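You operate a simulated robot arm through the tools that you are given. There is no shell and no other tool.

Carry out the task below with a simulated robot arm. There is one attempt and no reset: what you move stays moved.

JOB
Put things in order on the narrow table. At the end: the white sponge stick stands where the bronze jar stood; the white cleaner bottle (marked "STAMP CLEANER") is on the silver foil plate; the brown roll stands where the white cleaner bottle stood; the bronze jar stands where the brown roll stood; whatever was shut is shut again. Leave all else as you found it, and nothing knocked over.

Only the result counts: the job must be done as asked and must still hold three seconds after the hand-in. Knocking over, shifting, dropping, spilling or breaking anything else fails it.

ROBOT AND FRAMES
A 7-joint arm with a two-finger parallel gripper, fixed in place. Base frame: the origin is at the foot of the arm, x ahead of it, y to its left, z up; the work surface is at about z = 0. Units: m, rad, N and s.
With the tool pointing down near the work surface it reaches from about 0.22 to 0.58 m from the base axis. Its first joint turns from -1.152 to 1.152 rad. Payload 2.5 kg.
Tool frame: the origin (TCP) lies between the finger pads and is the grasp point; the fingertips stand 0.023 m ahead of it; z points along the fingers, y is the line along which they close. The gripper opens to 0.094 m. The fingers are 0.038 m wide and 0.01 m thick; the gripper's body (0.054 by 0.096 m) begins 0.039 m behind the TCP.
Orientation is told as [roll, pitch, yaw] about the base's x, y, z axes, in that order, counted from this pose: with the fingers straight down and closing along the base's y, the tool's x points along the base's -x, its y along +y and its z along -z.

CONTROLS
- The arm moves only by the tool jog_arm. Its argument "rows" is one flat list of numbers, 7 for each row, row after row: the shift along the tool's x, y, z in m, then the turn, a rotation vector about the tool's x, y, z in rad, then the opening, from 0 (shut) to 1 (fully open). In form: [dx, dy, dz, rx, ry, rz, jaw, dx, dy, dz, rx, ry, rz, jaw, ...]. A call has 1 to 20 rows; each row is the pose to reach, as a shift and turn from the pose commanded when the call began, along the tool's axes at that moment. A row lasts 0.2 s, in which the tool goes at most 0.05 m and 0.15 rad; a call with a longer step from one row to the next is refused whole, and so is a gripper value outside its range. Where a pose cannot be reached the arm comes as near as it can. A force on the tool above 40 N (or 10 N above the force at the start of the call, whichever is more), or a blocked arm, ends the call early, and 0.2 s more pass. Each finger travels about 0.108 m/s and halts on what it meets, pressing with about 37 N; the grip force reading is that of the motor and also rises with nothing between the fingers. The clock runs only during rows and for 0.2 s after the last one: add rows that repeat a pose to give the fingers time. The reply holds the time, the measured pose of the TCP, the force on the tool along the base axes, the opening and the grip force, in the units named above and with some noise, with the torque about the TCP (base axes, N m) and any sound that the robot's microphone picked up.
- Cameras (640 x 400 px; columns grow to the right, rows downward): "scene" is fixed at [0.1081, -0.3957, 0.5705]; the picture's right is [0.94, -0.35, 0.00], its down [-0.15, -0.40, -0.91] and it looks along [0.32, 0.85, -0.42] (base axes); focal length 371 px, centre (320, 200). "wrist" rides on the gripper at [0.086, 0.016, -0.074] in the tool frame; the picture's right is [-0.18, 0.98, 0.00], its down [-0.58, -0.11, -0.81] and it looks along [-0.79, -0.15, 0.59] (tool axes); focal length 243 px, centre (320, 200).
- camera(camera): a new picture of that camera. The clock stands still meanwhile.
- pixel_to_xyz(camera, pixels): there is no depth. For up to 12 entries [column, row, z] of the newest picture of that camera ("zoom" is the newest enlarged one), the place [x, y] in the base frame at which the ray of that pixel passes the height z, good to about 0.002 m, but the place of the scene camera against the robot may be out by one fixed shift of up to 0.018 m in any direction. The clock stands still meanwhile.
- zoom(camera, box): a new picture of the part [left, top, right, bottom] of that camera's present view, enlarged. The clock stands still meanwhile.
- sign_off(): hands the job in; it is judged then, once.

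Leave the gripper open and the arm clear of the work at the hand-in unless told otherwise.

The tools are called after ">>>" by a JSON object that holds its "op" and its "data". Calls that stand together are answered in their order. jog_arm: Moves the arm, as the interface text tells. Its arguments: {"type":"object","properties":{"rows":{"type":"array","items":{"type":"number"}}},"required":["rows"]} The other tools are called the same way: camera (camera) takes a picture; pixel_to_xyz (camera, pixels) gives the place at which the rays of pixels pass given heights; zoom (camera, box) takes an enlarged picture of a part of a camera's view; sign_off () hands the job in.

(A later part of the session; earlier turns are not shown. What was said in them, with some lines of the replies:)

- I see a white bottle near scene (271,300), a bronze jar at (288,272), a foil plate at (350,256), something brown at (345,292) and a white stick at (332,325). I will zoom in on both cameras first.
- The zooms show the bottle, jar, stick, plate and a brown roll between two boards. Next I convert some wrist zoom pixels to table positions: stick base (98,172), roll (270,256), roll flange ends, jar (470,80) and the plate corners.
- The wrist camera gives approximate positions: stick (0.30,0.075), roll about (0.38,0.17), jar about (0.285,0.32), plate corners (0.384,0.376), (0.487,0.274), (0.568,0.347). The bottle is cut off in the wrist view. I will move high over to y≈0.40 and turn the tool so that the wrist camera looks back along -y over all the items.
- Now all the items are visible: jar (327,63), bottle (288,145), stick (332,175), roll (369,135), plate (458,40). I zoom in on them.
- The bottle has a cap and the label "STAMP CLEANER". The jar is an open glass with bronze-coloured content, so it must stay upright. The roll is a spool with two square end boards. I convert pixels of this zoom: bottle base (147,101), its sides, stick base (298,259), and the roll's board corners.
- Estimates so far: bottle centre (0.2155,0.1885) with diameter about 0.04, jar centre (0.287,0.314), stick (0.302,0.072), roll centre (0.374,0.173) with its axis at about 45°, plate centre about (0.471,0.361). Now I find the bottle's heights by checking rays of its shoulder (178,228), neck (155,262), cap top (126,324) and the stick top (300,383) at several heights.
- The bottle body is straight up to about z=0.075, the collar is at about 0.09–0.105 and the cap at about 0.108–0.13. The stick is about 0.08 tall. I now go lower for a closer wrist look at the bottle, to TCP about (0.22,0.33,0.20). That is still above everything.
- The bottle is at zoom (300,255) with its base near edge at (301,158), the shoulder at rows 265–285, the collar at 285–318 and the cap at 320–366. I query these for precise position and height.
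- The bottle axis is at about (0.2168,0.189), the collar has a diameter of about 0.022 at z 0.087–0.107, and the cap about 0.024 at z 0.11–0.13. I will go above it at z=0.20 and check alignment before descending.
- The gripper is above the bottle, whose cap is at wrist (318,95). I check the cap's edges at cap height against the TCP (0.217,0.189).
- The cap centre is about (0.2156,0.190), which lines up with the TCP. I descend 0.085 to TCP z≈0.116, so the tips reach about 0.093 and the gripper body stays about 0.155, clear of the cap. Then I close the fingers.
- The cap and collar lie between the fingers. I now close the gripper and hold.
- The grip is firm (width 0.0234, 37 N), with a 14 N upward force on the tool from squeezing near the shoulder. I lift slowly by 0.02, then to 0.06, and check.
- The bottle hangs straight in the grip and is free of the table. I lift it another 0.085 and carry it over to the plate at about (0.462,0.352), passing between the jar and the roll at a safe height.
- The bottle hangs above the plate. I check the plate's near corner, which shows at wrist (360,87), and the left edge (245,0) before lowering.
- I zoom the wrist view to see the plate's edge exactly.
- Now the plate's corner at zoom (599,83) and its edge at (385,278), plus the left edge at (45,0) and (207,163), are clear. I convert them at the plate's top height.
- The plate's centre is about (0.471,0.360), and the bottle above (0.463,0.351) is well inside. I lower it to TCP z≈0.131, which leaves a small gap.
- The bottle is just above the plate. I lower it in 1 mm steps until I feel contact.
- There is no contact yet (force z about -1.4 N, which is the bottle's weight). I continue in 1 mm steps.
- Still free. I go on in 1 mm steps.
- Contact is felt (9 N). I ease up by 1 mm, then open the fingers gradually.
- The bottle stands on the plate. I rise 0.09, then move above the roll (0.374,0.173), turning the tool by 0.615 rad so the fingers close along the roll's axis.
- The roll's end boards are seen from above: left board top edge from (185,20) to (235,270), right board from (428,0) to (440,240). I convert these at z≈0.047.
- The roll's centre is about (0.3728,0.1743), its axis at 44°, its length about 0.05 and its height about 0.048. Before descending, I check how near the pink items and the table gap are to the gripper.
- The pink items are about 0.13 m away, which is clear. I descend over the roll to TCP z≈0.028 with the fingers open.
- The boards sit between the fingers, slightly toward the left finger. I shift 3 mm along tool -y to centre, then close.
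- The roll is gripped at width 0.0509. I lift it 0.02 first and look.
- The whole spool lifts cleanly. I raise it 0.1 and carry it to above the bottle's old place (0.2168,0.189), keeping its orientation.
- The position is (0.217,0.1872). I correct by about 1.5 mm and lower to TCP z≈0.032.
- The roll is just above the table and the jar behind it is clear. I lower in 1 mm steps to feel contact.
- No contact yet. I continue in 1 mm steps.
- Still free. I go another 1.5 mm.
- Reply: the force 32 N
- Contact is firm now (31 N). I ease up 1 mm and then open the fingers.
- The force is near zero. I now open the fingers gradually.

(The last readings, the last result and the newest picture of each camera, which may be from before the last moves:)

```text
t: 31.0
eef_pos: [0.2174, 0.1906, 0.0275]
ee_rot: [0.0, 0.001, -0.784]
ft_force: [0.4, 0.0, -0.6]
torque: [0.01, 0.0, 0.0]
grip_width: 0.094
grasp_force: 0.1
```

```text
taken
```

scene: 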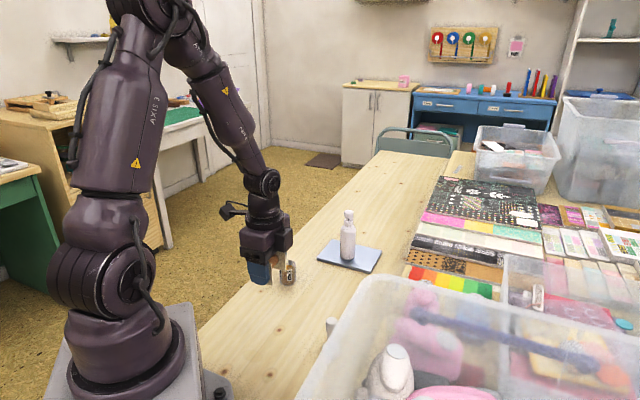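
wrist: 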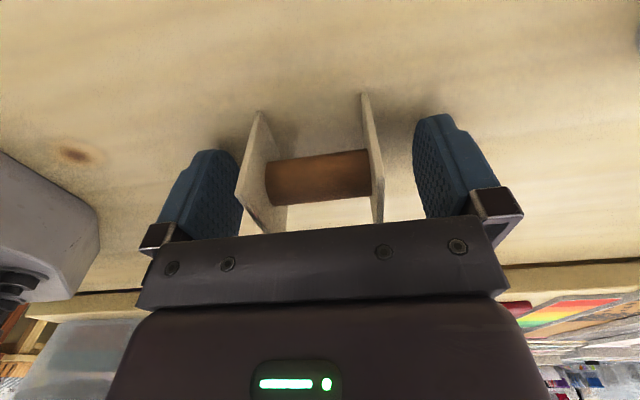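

The roll stands free at the bottle's old place. I rise straight up 0.17 and move to (0.245,0.356) to look at the jar.

>>> {"op": "jog_arm", "data": {"rows": [0, 0, -0.02, 0, 0, 0, 1, 0, 0, -0.06, 0, 0, 0, 1, 0, 0, -0.1, 0, 0, 0, 1, 0, 0, -0.14, 0, 0, 0, 1, 0, 0, -0.17, 0, 0, 0, 1, 0.0195, 0.0274, -0.17, 0, 0, 0, 1, 0.039, 0.0549, -0.17, 0, 0, 0, 1, 0.0586, 0.0823, -0.17, 0, 0, 0, 1, 0.0781, 0.1098, -0.17, 0, 0, 0, 1, 0.0976, 0.1372, -0.17, 0, 0, 0, 1, 0.0976, 0.1372, -0.17, 0, 0, 0, 1]}}

>>> {"op": "camera", "data": {"camera": "wrist"}}

>>> {"op": "camera", "data": {"camera": "scene"}}

```text
t: 33.4
eef_pos: [0.245, 0.3556, 0.1971]
ee_rot: [-0.001, 0.001, -0.785]
ft_force: [0.9, -0.6, 0.1]
torque: [0.02, -0.01, -0.01]
grip_width: 0.0942
grasp_force: 0.0
```

```text
taken
```

wrist: 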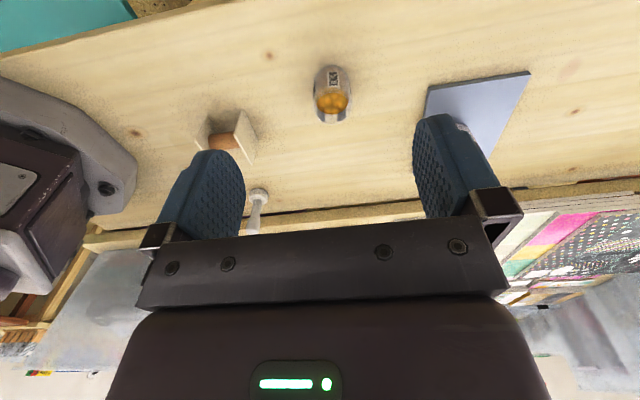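

```text
taken
```

scene: 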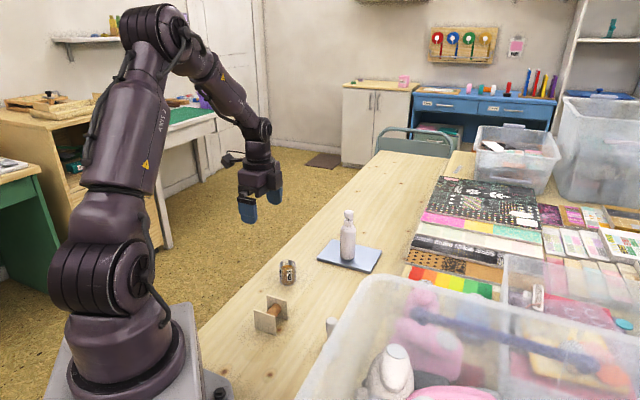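

The roll and bottle stand well. Now I zoom on the jar at wrist (332,93).

>>> {"op": "zoom", "data": {"camera": "wrist", "box": [282, 50, 382, 140]}}

```text
4.44 times, centred on (332, 95) of wrist
```

zoom: 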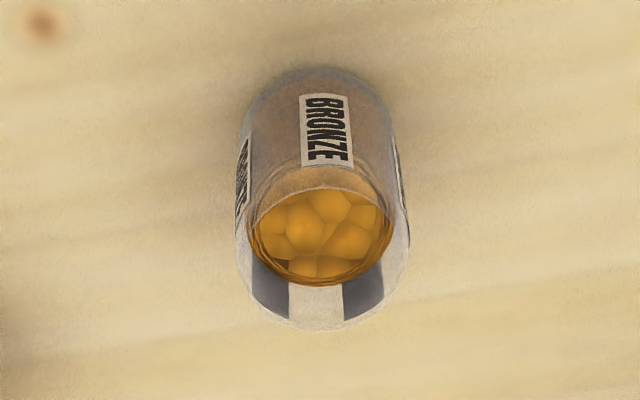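

The jar's base near edge is at (316,68), its sides at about (243,130) and (392,125), and the rim's far edge at (320,330). I convert these.

>>> {"op": "pixel_to_xyz", "data": {"camera": "zoom", "pixels": [[316, 68, 0], [243, 125, 0], [390, 118, 0], [320, 330, 0.045], [320, 330, 0.05], [320, 330, 0.055], [235, 240, 0.045], [409, 235, 0.045], [235, 240, 0.05], [409, 235, 0.05], [318, 190, 0.05]]}}

```text
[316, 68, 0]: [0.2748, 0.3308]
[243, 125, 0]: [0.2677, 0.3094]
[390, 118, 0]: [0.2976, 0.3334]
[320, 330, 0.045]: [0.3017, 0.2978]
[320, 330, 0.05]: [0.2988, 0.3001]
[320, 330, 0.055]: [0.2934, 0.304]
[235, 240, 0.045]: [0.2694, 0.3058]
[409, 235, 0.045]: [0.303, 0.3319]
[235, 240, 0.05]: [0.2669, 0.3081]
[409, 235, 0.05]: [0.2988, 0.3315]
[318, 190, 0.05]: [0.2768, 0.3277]
```

The jar centre is about (0.287,0.315), diameter about 0.04, height about 0.05. I move over it and descend to z≈0.08 (tips still above the rim) for an alignment look.

>>> {"op": "jog_arm", "data": {"rows": [-0.0292, 0.0005, 0, 0, 0, 0, 1, -0.0584, 0.001, 0, 0, 0, 0, 1, -0.0584, 0.001, 0.04, 0, 0, 0, 1, -0.0584, 0.001, 0.08, 0, 0, 0, 1, -0.0584, 0.001, 0.112, 0, 0, 0, 1, -0.0584, 0.001, 0.112, 0, 0, 0, 1]}}

>>> {"op": "camera", "data": {"camera": "wrist"}}

```text
t: 34.8
eef_pos: [0.2872, 0.317, 0.0838]
ee_rot: [-0.002, -0.001, -0.784]
ft_force: [0.1, -0.5, 0.3]
torque: [0.02, -0.01, -0.01]
grip_width: 0.094
grasp_force: 0.1
```

```text
taken
```

wrist: 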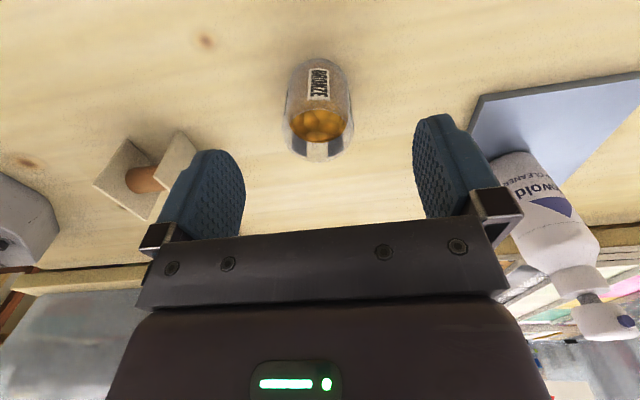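

The jar is centred between the fingers, at wrist (319,108). I check its edges once more from this close view.

>>> {"op": "pixel_to_xyz", "data": {"camera": "wrist", "pixels": [[319, 59, 0], [287, 85, 0], [351, 85, 0], [283, 125, 0.05], [354, 125, 0.05], [320, 162, 0.05], [320, 108, 0.05]]}}

```text
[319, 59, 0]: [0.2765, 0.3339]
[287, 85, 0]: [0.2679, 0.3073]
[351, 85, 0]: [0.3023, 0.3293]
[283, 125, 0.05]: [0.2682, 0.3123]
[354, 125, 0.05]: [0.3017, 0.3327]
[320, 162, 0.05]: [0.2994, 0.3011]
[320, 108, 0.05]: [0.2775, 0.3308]
```

The jar centre (0.288,0.3165) agrees with the TCP (0.287,0.317). I descend to z≈0.030.

>>> {"op": "jog_arm", "data": {"rows": [0, 0, 0.02, 0, 0, 0, 1, 0, 0, 0.04, 0, 0, 0, 1, 0, 0, 0.053, 0, 0, 0, 1, 0, 0, 0.053, 0, 0, 0, 1]}}

>>> {"op": "camera", "data": {"camera": "wrist"}}

```text
t: 35.8
eef_pos: [0.2865, 0.3159, 0.0305]
ee_rot: [0.0, 0.001, -0.785]
ft_force: [-0.7, 0.2, 0.3]
torque: [-0.01, 0.0, 0.03]
grip_width: 0.094
grasp_force: 0.0
```

```text
taken
```

wrist: 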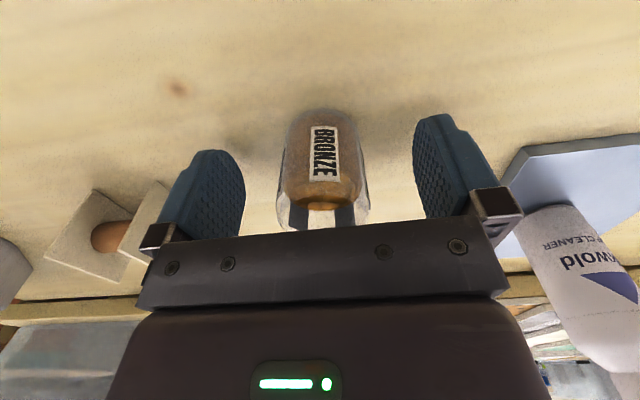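

The jar is between the fingers. I close gradually onto it.

>>> {"op": "jog_arm", "data": {"rows": [0, 0, 0, 0, 0, 0, 0.7, 0, 0, 0, 0, 0, 0, 0.55, 0, 0, 0, 0, 0, 0, 0.48, 0, 0, 0, 0, 0, 0, 0.44, 0, 0, 0, 0, 0, 0, 0.4, 0, 0, 0, 0, 0, 0, 0.36]}}

>>> {"op": "camera", "data": {"camera": "wrist"}}

```text
t: 37.2
eef_pos: [0.2863, 0.3149, 0.0324]
ee_rot: [0.001, 0.002, -0.785]
ft_force: [-0.2, 0.7, 0.5]
torque: [0.02, -0.01, -0.04]
grip_width: 0.0382
grasp_force: 37.5
```

```text
taken
```

wrist: 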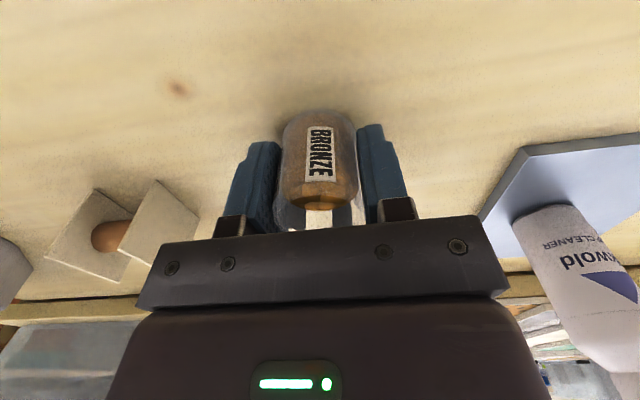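

The jar is held at width 0.0382. I lift it slowly and level by 0.08 and carry it gently toward the roll's old place (0.373,0.174).

>>> {"op": "jog_arm", "data": {"rows": [0, 0, -0.004, 0, 0, 0, 0.34, 0, 0, -0.014, 0, 0, 0, 0.34, 0, 0, -0.03, 0, 0, 0, 0.34, 0, 0, -0.05, 0, 0, 0, 0.34, 0, 0, -0.068, 0, 0, 0, 0.34, 0, 0, -0.08, 0, 0, 0, 0.34, -0.0048, -0.0012, -0.08, 0, 0, 0, 0.34, -0.0145, -0.0035, -0.08, 0, 0, 0, 0.34, -0.029, -0.007, -0.08, 0, 0, 0, 0.34, -0.0467, -0.0113, -0.08, 0, 0, 0, 0.34, -0.0661, -0.0159, -0.08, 0, 0, 0, 0.34, -0.0854, -0.0206, -0.08, 0, 0, 0, 0.34, -0.1048, -0.0253, -0.08, 0, 0, 0, 0.34, -0.1225, -0.0296, -0.08, 0, 0, 0, 0.34, -0.1386, -0.0335, -0.08, 0, 0, 0, 0.34, -0.1499, -0.0362, -0.08, 0, 0, 0, 0.34, -0.158, -0.0381, -0.08, 0, 0, 0, 0.34, -0.1612, -0.0389, -0.08, 0, 0, 0, 0.34, -0.1612, -0.0389, -0.08, 0, 0, 0, 0.34]}}

>>> {"op": "camera", "data": {"camera": "wrist"}}

>>> {"op": "camera", "data": {"camera": "scene"}}

```text
t: 41.2
eef_pos: [0.373, 0.1741, 0.1113]
ee_rot: [-0.001, 0.001, -0.782]
ft_force: [0.2, -0.2, -2.1]
torque: [0.0, -0.04, -0.02]
grip_width: 0.0385
grasp_force: 36.6
```

```text
taken
```

wrist: 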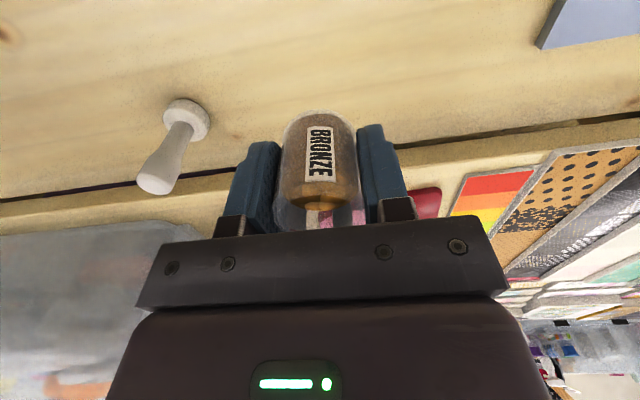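

```text
taken
```

scene: 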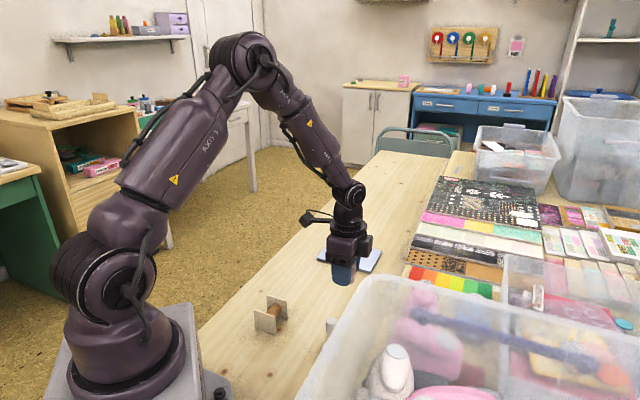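

The jar is above (0.373,0.174), level, with nothing spilled. I lower it gently to about 5 mm above the table.

>>> {"op": "jog_arm", "data": {"rows": [0, 0, 0.006, 0, 0, 0, 0.34, 0, 0, 0.02, 0, 0, 0, 0.34, 0, 0, 0.038, 0, 0, 0, 0.34, 0, 0, 0.055, 0, 0, 0, 0.34, 0, 0, 0.067, 0, 0, 0, 0.34, 0, 0, 0.073, 0, 0, 0, 0.34, 0, 0, 0.075, 0, 0, 0, 0.34, 0, 0, 0.075, 0, 0, 0, 0.34]}}

```text
t: 43.0
eef_pos: [0.3738, 0.1741, 0.0358]
ee_rot: [0.0, 0.001, -0.783]
ft_force: [0.5, 0.1, -0.8]
torque: [0.01, 0.02, -0.03]
grip_width: 0.0384
grasp_force: 36.8
```

Now at z≈0.036. I go down in 0.7 mm steps toward contact.

>>> {"op": "jog_arm", "data": {"rows": [0, 0, 0.001, 0, 0, 0, 0.34, 0, 0, 0.002, 0, 0, 0, 0.34, 0, 0, 0.003, 0, 0, 0, 0.34, 0, 0, 0.003, 0, 0, 0, 0.34]}}

```text
t: 44.0
eef_pos: [0.3743, 0.1737, 0.0344]
ee_rot: [0.0, -0.001, -0.785]
ft_force: [-0.2, -0.6, -0.6]
torque: [0.01, -0.01, 0.01]
grip_width: 0.0383
grasp_force: 37.2
```

No contact yet. I continue in small steps.

>>> {"op": "jog_arm", "data": {"rows": [0, 0, 0.0005, 0, 0, 0, 0.34, 0, 0, 0.001, 0, 0, 0, 0.34, 0, 0, 0.001, 0, 0, 0, 0.34]}}

```text
t: 44.8
eef_pos: [0.3744, 0.1738, 0.0331]
ee_rot: [-0.001, 0.0, -0.783]
ft_force: [-0.3, 0.1, -1.0]
torque: [0.01, 0.0, 0.01]
grip_width: 0.0388
grasp_force: 37.0
```

Still free. I take another 1 mm.

>>> {"op": "jog_arm", "data": {"rows": [0, 0, 0.0005, 0, 0, 0, 0.34, 0, 0, 0.001, 0, 0, 0, 0.34, 0, 0, 0.001, 0, 0, 0, 0.34]}}

```text
t: 45.6
eef_pos: [0.3741, 0.1738, 0.0317]
ee_rot: [-0.001, 0.001, -0.784]
ft_force: [0.6, 0.0, -0.2]
torque: [0.02, -0.02, -0.02]
grip_width: 0.0381
grasp_force: 36.8
```

The force is now about -0.2 N, so perhaps contact is close. I take another 0.7 mm.

>>> {"op": "jog_arm", "data": {"rows": [0, 0, 0.0004, 0, 0, 0, 0.34, 0, 0, 0.0007, 0, 0, 0, 0.34, 0, 0, 0.0007, 0, 0, 0, 0.34]}}

```text
t: 46.4
eef_pos: [0.3737, 0.1747, 0.0308]
ee_rot: [0.001, -0.001, -0.784]
ft_force: [-1.7, -0.6, 5.0]
torque: [-0.06, 0.06, 0.01]
grip_width: 0.0385
grasp_force: 37.4
```

Contact at 5 N. I ease up 0.3 mm and open the fingers slowly.

>>> {"op": "jog_arm", "data": {"rows": [0, 0, -0.0003, 0, 0, 0, 0.38, 0, 0, -0.0003, 0, 0, 0, 0.42, 0, 0, -0.0003, 0, 0, 0, 0.45, 0, 0, -0.0003, 0, 0, 0, 0.5, 0, 0, -0.0003, 0, 0, 0, 0.7, 0, 0, -0.0003, 0, 0, 0, 1, 0, 0, -0.0003, 0, 0, 0, 1]}}

>>> {"op": "camera", "data": {"camera": "wrist"}}

```text
t: 48.0
eef_pos: [0.3737, 0.1741, 0.0312]
ee_rot: [0.0, -0.001, -0.783]
ft_force: [-0.2, -0.4, 0.1]
torque: [0.01, -0.03, 0.03]
grip_width: 0.0943
grasp_force: 0.0
```

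```text
taken
```

wrist: 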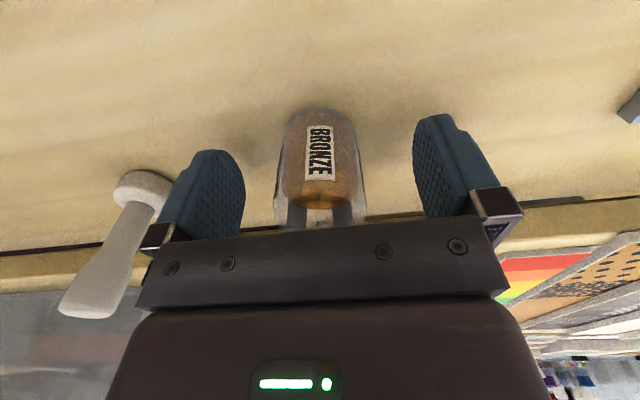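

The jar stands upright at the roll's old place. I rise 0.17 and move toward the stick for a look, to (0.26,0.114).

>>> {"op": "jog_arm", "data": {"rows": [0, 0, -0.02, 0, 0, 0, 1, 0, 0, -0.06, 0, 0, 0, 1, 0, 0, -0.1, 0, 0, 0, 1, 0, 0, -0.14, 0, 0, 0, 1, 0, 0, -0.17, 0, 0, 0, 1, 0.0095, -0.0307, -0.17, 0, 0, 0, 1, 0.019, -0.0614, -0.17, 0, 0, 0, 1, 0.0285, -0.0921, -0.17, 0, 0, 0, 1, 0.038, -0.1228, -0.17, 0, 0, 0, 1, 0.038, -0.1228, -0.17, 0, 0, 0, 1]}}

>>> {"op": "camera", "data": {"camera": "wrist"}}

>>> {"op": "camera", "data": {"camera": "scene"}}

```text
t: 50.2
eef_pos: [0.2588, 0.113, 0.2027]
ee_rot: [-0.002, 0.002, -0.785]
ft_force: [0.0, 0.7, 0.2]
torque: [-0.01, 0.01, -0.04]
grip_width: 0.0939
grasp_force: 0.0
```

```text
taken
```

wrist: 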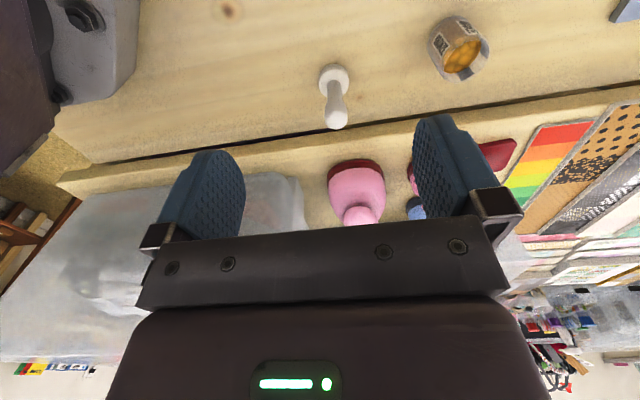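

```text
taken
```

scene: 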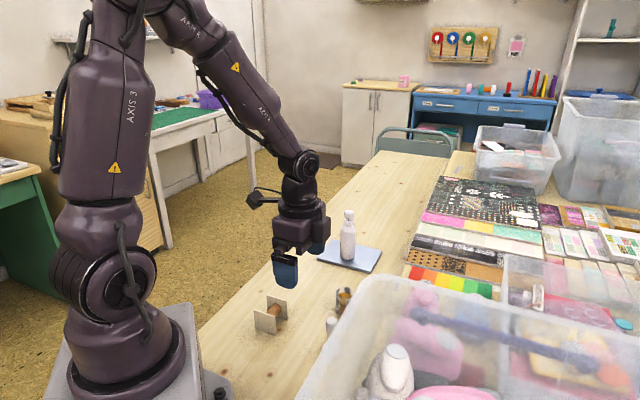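

The stick is at wrist (335,95). The clear box on the other table shows at columns 50–305, rows 170–320. I zoom there to judge clearances.

>>> {"op": "zoom", "data": {"camera": "wrist", "box": [230, 40, 430, 240]}}

>>> {"op": "pixel_to_xyz", "data": {"camera": "wrist", "pixels": [[297, 178, 0], [297, 178, 0.1], [245, 178, 0], [245, 178, 0.1], [335, 137, 0], [355, 163, 0], [330, 180, 0.05], [305, 225, 0.1]]}}

```text
2.00 times, centred on (330, 140) of wrist
```

zoom: 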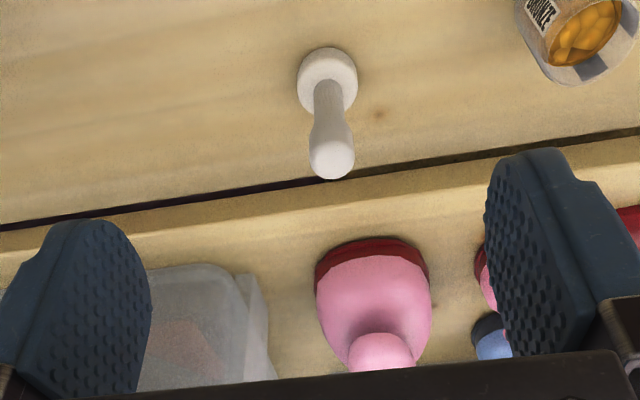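

```text
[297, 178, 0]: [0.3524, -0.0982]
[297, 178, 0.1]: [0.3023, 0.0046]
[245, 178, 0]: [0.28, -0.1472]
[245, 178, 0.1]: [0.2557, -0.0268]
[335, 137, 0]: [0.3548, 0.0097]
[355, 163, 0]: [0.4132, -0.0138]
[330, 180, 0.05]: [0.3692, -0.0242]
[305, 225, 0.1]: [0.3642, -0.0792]
```

I compare the box's rim corner in the scene view (scene (362,282)) at several heights, to see how near it comes to the stick.

>>> {"op": "pixel_to_xyz", "data": {"camera": "scene", "pixels": [[362, 281, 0.05], [362, 281, 0.1], [362, 281, 0.15], [330, 345, 0.1], [330, 345, 0.15], [500, 285, 0.1], [500, 285, 0.15]]}}

>>> {"op": "pixel_to_xyz", "data": {"camera": "zoom", "pixels": [[328, 48, 0], [298, 78, 0], [358, 78, 0], [332, 178, 0.08], [310, 155, 0.075], [354, 155, 0.075], [313, 110, 0.04], [344, 110, 0.04], [200, 264, 0.05], [200, 264, 0.15], [245, 275, 0.15]]}}

>>> {"op": "zoom", "data": {"camera": "scene", "box": [280, 260, 440, 400]}}

```text
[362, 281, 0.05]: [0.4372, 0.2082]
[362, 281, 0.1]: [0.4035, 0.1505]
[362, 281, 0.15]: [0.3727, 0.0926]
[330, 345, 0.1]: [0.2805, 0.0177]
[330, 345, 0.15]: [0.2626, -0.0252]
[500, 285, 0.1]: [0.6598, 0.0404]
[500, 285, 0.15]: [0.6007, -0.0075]
```

```text
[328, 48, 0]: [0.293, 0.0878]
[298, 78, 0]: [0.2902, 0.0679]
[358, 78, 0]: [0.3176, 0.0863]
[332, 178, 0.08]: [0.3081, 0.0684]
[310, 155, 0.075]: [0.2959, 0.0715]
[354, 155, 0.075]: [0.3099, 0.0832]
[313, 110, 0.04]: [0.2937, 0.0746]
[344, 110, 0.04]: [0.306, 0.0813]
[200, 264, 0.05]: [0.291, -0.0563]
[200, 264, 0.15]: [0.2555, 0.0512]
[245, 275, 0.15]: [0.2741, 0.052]
```

```text
2.86 times, centred on (360, 330) of scene
```

zoom: 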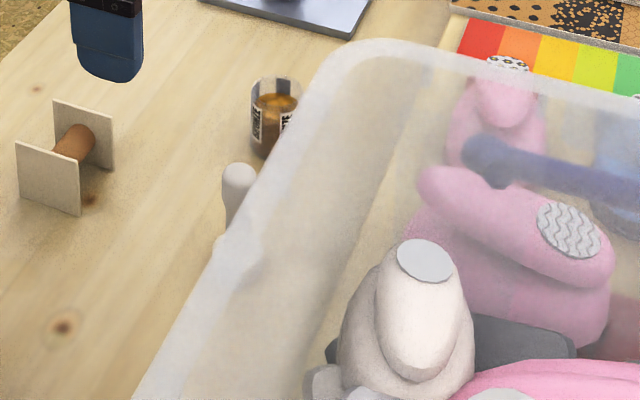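

The box's rim corner is tall and lies at around y≈-0.04 or lower, about 0.1 m from the stick, so the gripper stays clear. The stick axis is about (0.303,0.0755) and the handle is 0.014–0.018 wide. I check the height of its base disc through the disc's far edge, zoom (345,110), and a closer zoom.

>>> {"op": "zoom", "data": {"camera": "wrist", "box": [300, 55, 370, 135]}}

```text
5.00 times, centred on (335, 95) of wrist
```

zoom: 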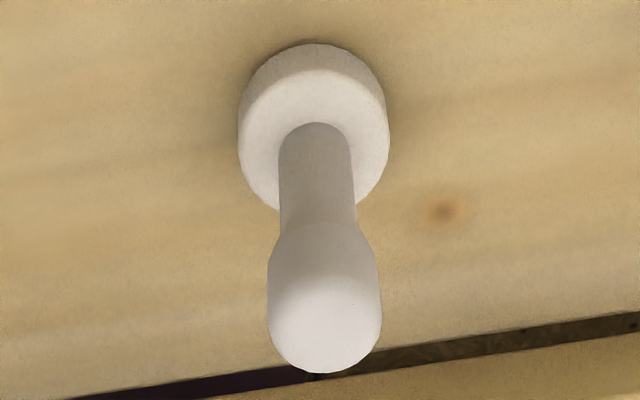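

The stick has a disc base, a slim stem and a wider rounded handle end. I convert several points of this view at candidate heights.

>>> {"op": "pixel_to_xyz", "data": {"camera": "zoom", "pixels": [[315, 43, 0], [315, 69, 0.01], [315, 69, 0.02], [238, 125, 0.015], [389, 125, 0.015], [280, 190, 0.03], [353, 190, 0.03], [268, 290, 0.065], [380, 290, 0.065], [322, 373, 0.075], [322, 373, 0.08], [322, 373, 0.085]]}}

```text
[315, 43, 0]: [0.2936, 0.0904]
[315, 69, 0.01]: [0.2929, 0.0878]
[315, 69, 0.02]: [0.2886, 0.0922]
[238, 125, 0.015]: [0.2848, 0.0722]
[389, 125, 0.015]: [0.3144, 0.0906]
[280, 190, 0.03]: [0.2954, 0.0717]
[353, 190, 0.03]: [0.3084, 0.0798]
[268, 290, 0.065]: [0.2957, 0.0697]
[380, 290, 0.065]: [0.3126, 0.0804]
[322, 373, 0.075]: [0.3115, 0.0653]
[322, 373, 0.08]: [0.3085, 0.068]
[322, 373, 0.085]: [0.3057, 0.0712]
```

The stick axis is about (0.3033,0.0767), the disc about 0.012 high, the handle end about 0.02 wide and the top at about 0.08. I move over it and go down to z≈0.12 with the tips still above its top, then check.

>>> {"op": "jog_arm", "data": {"rows": [-0.0285, 0.0025, 0, 0, 0, 0, 1, -0.057, 0.005, 0, 0, 0, 0, 1, -0.057, 0.005, 0.04, 0, 0, 0, 1, -0.057, 0.005, 0.08, 0, 0, 0, 1, -0.057, 0.005, 0.08, 0, 0, 0, 1]}}

>>> {"op": "camera", "data": {"camera": "wrist"}}

>>> {"op": "camera", "data": {"camera": "scene"}}

```text
t: 51.4
eef_pos: [0.3036, 0.0775, 0.1231]
ee_rot: [0.0, -0.001, -0.784]
ft_force: [-0.3, 0.3, 0.0]
torque: [0.0, -0.03, -0.01]
grip_width: 0.0941
grasp_force: 0.1
```

```text
taken
```

wrist: 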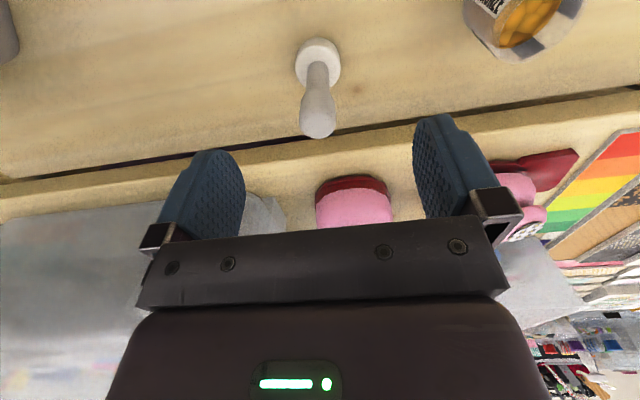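

```text
taken
```

scene: 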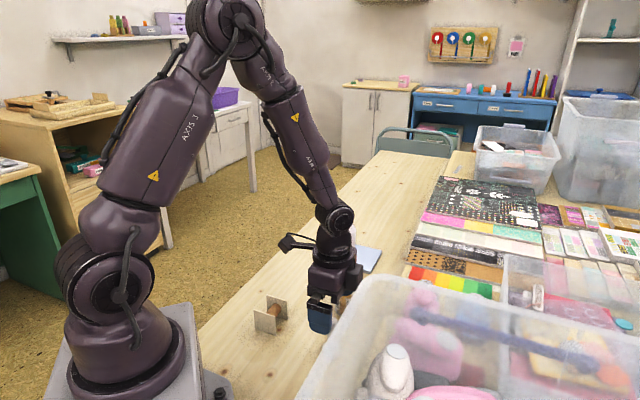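

The stick lies between the fingers, at wrist (318,90). I descend to z≈0.054.

>>> {"op": "jog_arm", "data": {"rows": [0, 0, 0.025, 0, 0, 0, 1, 0, 0, 0.05, 0, 0, 0, 1, 0, 0, 0.069, 0, 0, 0, 1, 0, 0, 0.069, 0, 0, 0, 1]}}

>>> {"op": "camera", "data": {"camera": "wrist"}}

>>> {"op": "zoom", "data": {"camera": "scene", "box": [260, 220, 400, 350]}}

```text
t: 52.4
eef_pos: [0.3028, 0.0793, 0.0534]
ee_rot: [0.0, -0.001, -0.784]
ft_force: [-0.2, 0.0, 0.4]
torque: [0.01, 0.02, 0.03]
grip_width: 0.0939
grasp_force: 0.0
```

```text
taken
```

wrist: 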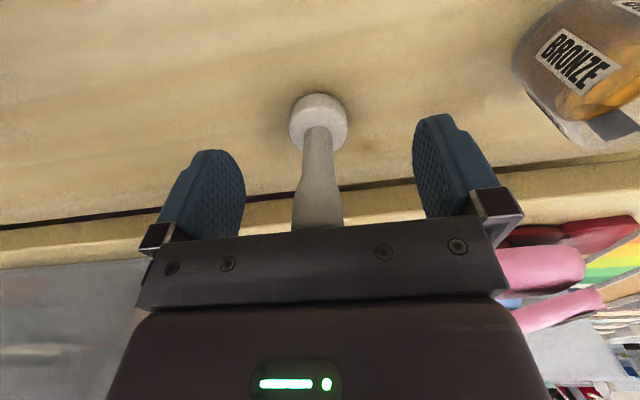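

```text
3.08 times, centred on (330, 285) of scene
```

zoom: 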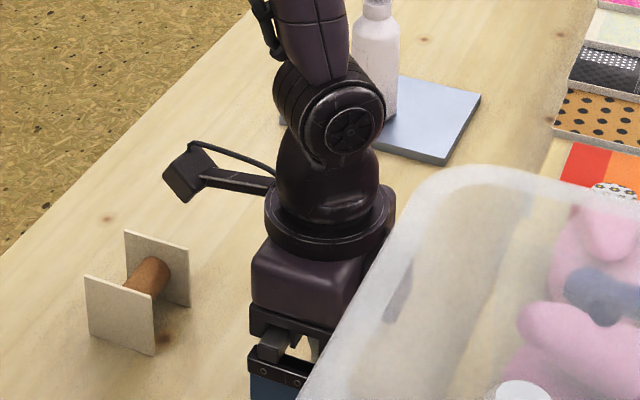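

The stick stands between the fingers with the jar clear of the right finger. I close gradually.

>>> {"op": "jog_arm", "data": {"rows": [0, 0, 0, 0, 0, 0, 0.7, 0, 0, 0, 0, 0, 0, 0.45, 0, 0, 0, 0, 0, 0, 0.32, 0, 0, 0, 0, 0, 0, 0.24, 0, 0, 0, 0, 0, 0, 0.16, 0, 0, 0, 0, 0, 0, 0, 0, 0, 0, 0, 0, 0, 0]}}

>>> {"op": "camera", "data": {"camera": "wrist"}}

```text
t: 54.0
eef_pos: [0.3031, 0.0787, 0.0524]
ee_rot: [0.0, 0.002, -0.784]
ft_force: [-0.6, -1.3, 0.9]
torque: [-0.01, 0.01, -0.02]
grip_width: 0.0206
grasp_force: 36.7
```

```text
taken
```

wrist: 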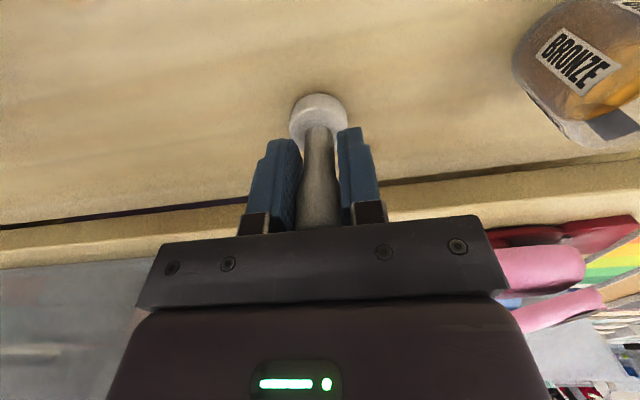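

The handle is gripped at width 0.0206. I lift 0.03 and check that it hangs straight.

>>> {"op": "jog_arm", "data": {"rows": [0, 0, -0.01, 0, 0, 0, 0, 0, 0, -0.03, 0, 0, 0, 0, 0, 0, -0.03, 0, 0, 0, 0]}}

>>> {"op": "camera", "data": {"camera": "wrist"}}

```text
t: 54.8
eef_pos: [0.3031, 0.0768, 0.0823]
ee_rot: [0.001, 0.0, -0.782]
ft_force: [0.0, 0.3, -0.1]
torque: [0.02, 0.0, -0.03]
grip_width: 0.0206
grasp_force: 37.2
```

```text
taken
```

wrist: 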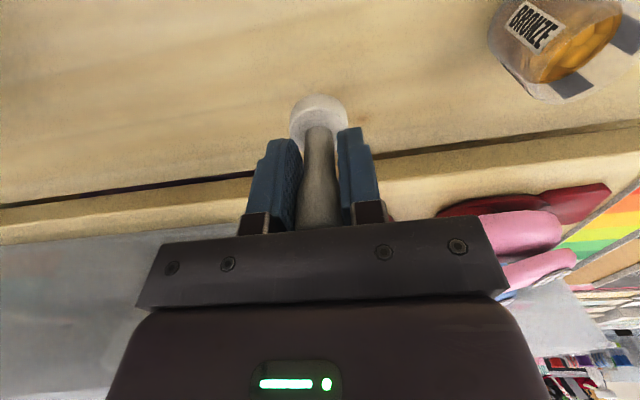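

The stick hangs straight. I raise it 0.08 and carry it to above the jar's old place (0.2875,0.3155), passing between the roll and the jar well above both.

>>> {"op": "jog_arm", "data": {"rows": [0, 0, -0.03, 0, 0, 0, 0, 0, 0, -0.06, 0, 0, 0, 0, 0, 0, -0.08, 0, 0, 0, 0, 0.009, 0.0079, -0.08, 0, 0, 0, 0, 0.0305, 0.0268, -0.08, 0, 0, 0, 0, 0.0557, 0.0489, -0.08, 0, 0, 0, 0, 0.0809, 0.0709, -0.08, 0, 0, 0, 0, 0.106, 0.093, -0.08, 0, 0, 0, 0, 0.1312, 0.115, -0.08, 0, 0, 0, 0, 0.1563, 0.1371, -0.08, 0, 0, 0, 0, 0.1725, 0.1513, -0.08, 0, 0, 0, 0, 0.1797, 0.1576, -0.08, 0, 0, 0, 0, 0.1797, 0.1576, -0.08, 0, 0, 0, 0]}}

>>> {"op": "camera", "data": {"camera": "scene"}}

>>> {"op": "camera", "data": {"camera": "wrist"}}

```text
t: 57.6
eef_pos: [0.2877, 0.3155, 0.1637]
ee_rot: [-0.001, 0.0, -0.785]
ft_force: [0.8, 0.4, -0.9]
torque: [0.0, 0.05, 0.0]
grip_width: 0.0205
grasp_force: 37.1
```

```text
taken
```

scene: 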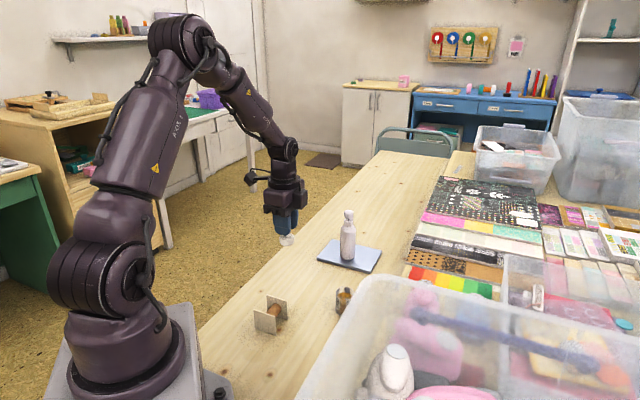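

```text
taken
```

wrist: 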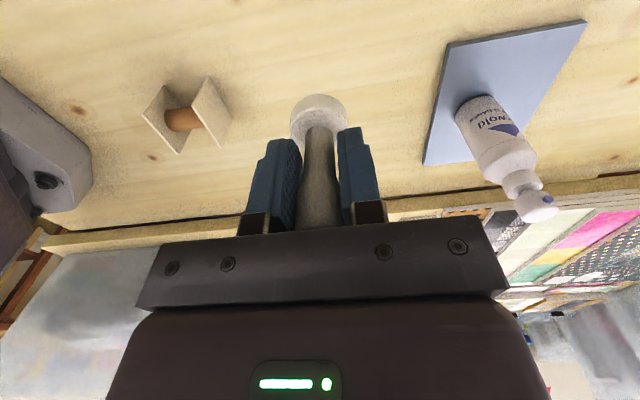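

The stick is above (0.2877,0.3155). I lower it to about 6 mm above the table.

>>> {"op": "jog_arm", "data": {"rows": [0, 0, 0.02, 0, 0, 0, 0, 0, 0, 0.05, 0, 0, 0, 0, 0, 0, 0.08, 0, 0, 0, 0, 0, 0, 0.098, 0, 0, 0, 0, 0, 0, 0.105, 0, 0, 0, 0, 0, 0, 0.105, 0, 0, 0, 0]}}

```text
t: 59.0
eef_pos: [0.2887, 0.3157, 0.0573]
ee_rot: [0.0, 0.001, -0.785]
ft_force: [0.4, 0.2, 0.5]
torque: [0.02, 0.02, -0.04]
grip_width: 0.0204
grasp_force: 36.8
```

Now 1 mm steps down toward contact.

>>> {"op": "jog_arm", "data": {"rows": [0, 0, 0.001, 0, 0, 0, 0, 0, 0, 0.002, 0, 0, 0, 0, 0, 0, 0.003, 0, 0, 0, 0, 0, 0, 0.0035, 0, 0, 0, 0, 0, 0, 0.0035, 0, 0, 0, 0]}}

```text
t: 60.2
eef_pos: [0.2883, 0.3168, 0.0544]
ee_rot: [0.0, 0.0, -0.782]
ft_force: [0.8, -0.6, -0.5]
torque: [0.04, 0.02, 0.01]
grip_width: 0.0204
grasp_force: 37.3
```

No contact yet; another 1 mm.

>>> {"op": "jog_arm", "data": {"rows": [0, 0, 0.0005, 0, 0, 0, 0, 0, 0, 0.001, 0, 0, 0, 0, 0, 0, 0.001, 0, 0, 0, 0]}}

```text
t: 61.0
eef_pos: [0.2876, 0.3151, 0.0523]
ee_rot: [0.0, 0.0, -0.786]
ft_force: [-1.7, -1.7, 6.5]
torque: [0.0, -0.03, 0.01]
grip_width: 0.0207
grasp_force: 37.3
```

Contact at 6.5 N. I ease up 0.4 mm and open slowly.

>>> {"op": "jog_arm", "data": {"rows": [0, 0, -0.0004, 0, 0, 0, 0.18, 0, 0, -0.0004, 0, 0, 0, 0.24, 0, 0, -0.0004, 0, 0, 0, 0.3, 0, 0, -0.0004, 0, 0, 0, 0.45, 0, 0, -0.0004, 0, 0, 0, 0.7, 0, 0, -0.0004, 0, 0, 0, 1, 0, 0, -0.0004, 0, 0, 0, 1]}}

>>> {"op": "camera", "data": {"camera": "wrist"}}

```text
t: 62.6
eef_pos: [0.2873, 0.3155, 0.0528]
ee_rot: [0.0, 0.002, -0.784]
ft_force: [0.8, -1.0, 0.3]
torque: [0.01, 0.02, -0.01]
grip_width: 0.0942
grasp_force: 0.0
```

```text
taken
```

wrist: 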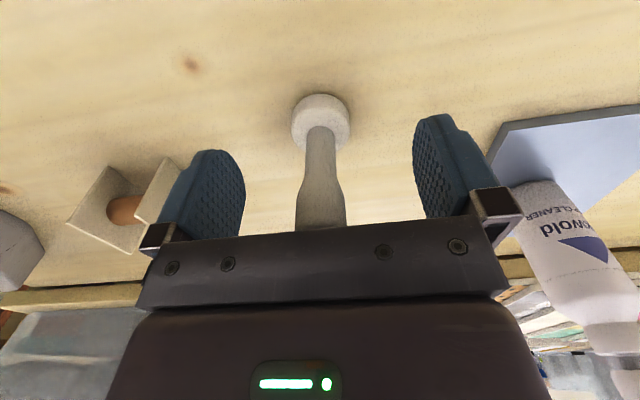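

The stick stands upright and free. I rise straight up 0.2, then back toward the starting spot for an overview.

>>> {"op": "jog_arm", "data": {"rows": [0, 0, -0.02, 0, 0, 0, 1, 0, 0, -0.06, 0, 0, 0, 1, 0, 0, -0.1, 0, 0, 0, 1, 0, 0, -0.14, 0, 0, 0, 1, 0, 0, -0.18, 0, 0, 0, 1, 0, 0, -0.22, 0, 0, 0, 1, 0, 0, -0.25, 0, 0, 0, 1, 0.02, 0, -0.26, 0, 0, 0, 1, 0.05, 0, -0.26, 0, 0, 0, 1, 0.08, 0, -0.26, 0, 0, 0, 1, 0.08, 0, -0.26, 0, 0, 0, 1]}}

>>> {"op": "camera", "data": {"camera": "wrist"}}

>>> {"op": "camera", "data": {"camera": "scene"}}

```text
t: 65.0
eef_pos: [0.232, 0.3731, 0.3139]
ee_rot: [0.0, -0.001, -0.786]
ft_force: [0.7, 0.5, 0.1]
torque: [0.01, 0.01, -0.01]
grip_width: 0.0942
grasp_force: 0.1
```

```text
taken
```

wrist: 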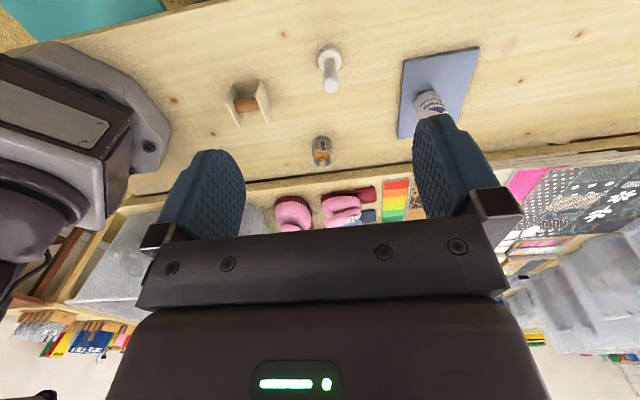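

```text
taken
```

scene: 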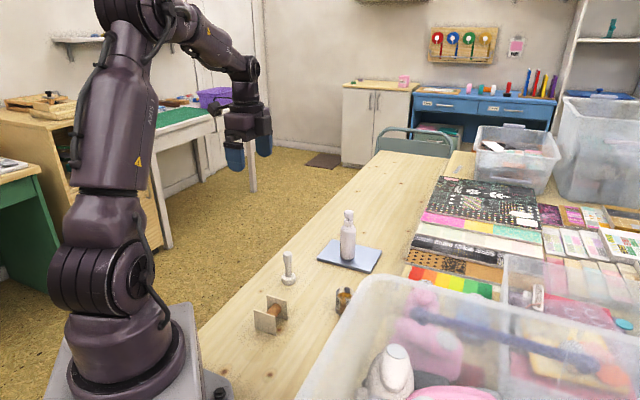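

All four items are placed. I zoom in for a last check of uprightness, the bottle's cap and positions.

>>> {"op": "zoom", "data": {"camera": "scene", "box": [230, 195, 400, 345]}}

>>> {"op": "zoom", "data": {"camera": "wrist", "box": [210, 30, 410, 180]}}

>>> {"op": "pixel_to_xyz", "data": {"camera": "wrist", "pixels": [[329, 47, 0], [319, 61, 0], [339, 60, 0], [322, 138, 0], [403, 61, 0.01], [479, 47, 0.01], [400, 138, 0.01]]}}

```text
2.67 times, centred on (315, 270) of scene
```

zoom: 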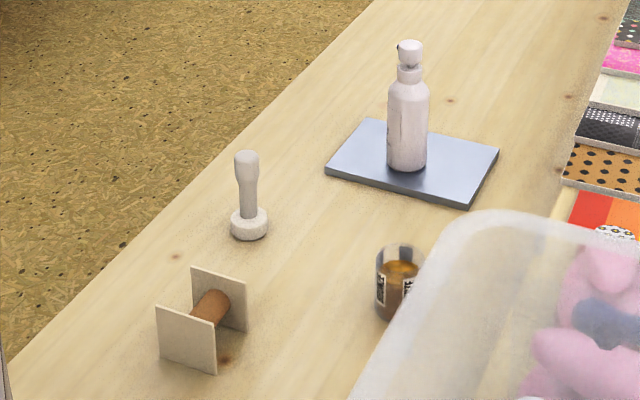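

```text
2.67 times, centred on (310, 105) of wrist
```

zoom: 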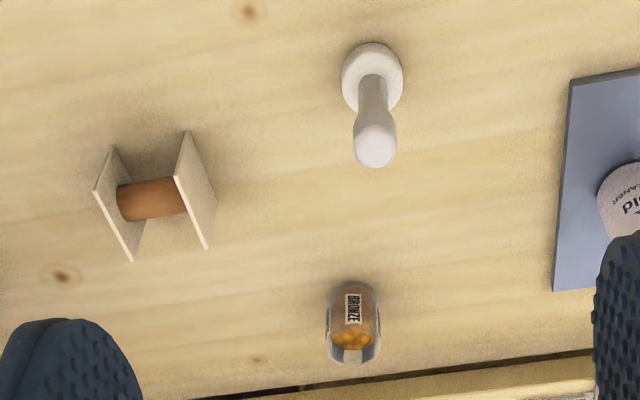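

```text
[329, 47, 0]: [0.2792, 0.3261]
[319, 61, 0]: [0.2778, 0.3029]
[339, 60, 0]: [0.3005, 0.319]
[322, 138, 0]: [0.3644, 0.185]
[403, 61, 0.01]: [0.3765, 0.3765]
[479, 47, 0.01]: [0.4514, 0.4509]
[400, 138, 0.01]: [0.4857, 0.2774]
```

Everything stands upright: the bottle with its cap is on the plate, the roll is at the bottle's old place, the jar is at the roll's old place with its content intact, and the stick is at the jar's old place. The gripper is open and the arm is clear at z≈0.31. I hand the job in.

>>> {"op": "sign_off", "data": {}}

```text
The job is handed in.
```

The job is handed in. I saw no verdict, but in the last camera check all four items stood upright in their new places:

| Item | Where it is now | Approx. x, y (m) |
|---|---|---|
| White cleaner bottle | On the silver foil plate | (0.461, 0.352) |
| Brown roll | Where the cleaner bottle stood | (0.217, 0.190) |
| Bronze jar | Where the brown roll stood | (0.374, 0.174) |
| White sponge stick | Where the bronze jar stood | (0.287, 0.316) |

- **Accuracy:** I estimate each item is within a few millimetres of its target, since the wrist camera and the pose readings both vary by about 2 mm.
- **Bottle cap:** I lifted the bottle by its cap and collar. The cap looked the same afterwards as before.
- **Bronze jar:** It is open, with no lid. I carried it level and saw nothing spill.
- **Rest of the table:** I saw nothing else touched, moved or knocked over.
- **Arm:** It is clear of the work at about 0.31 m height, with the gripper open.
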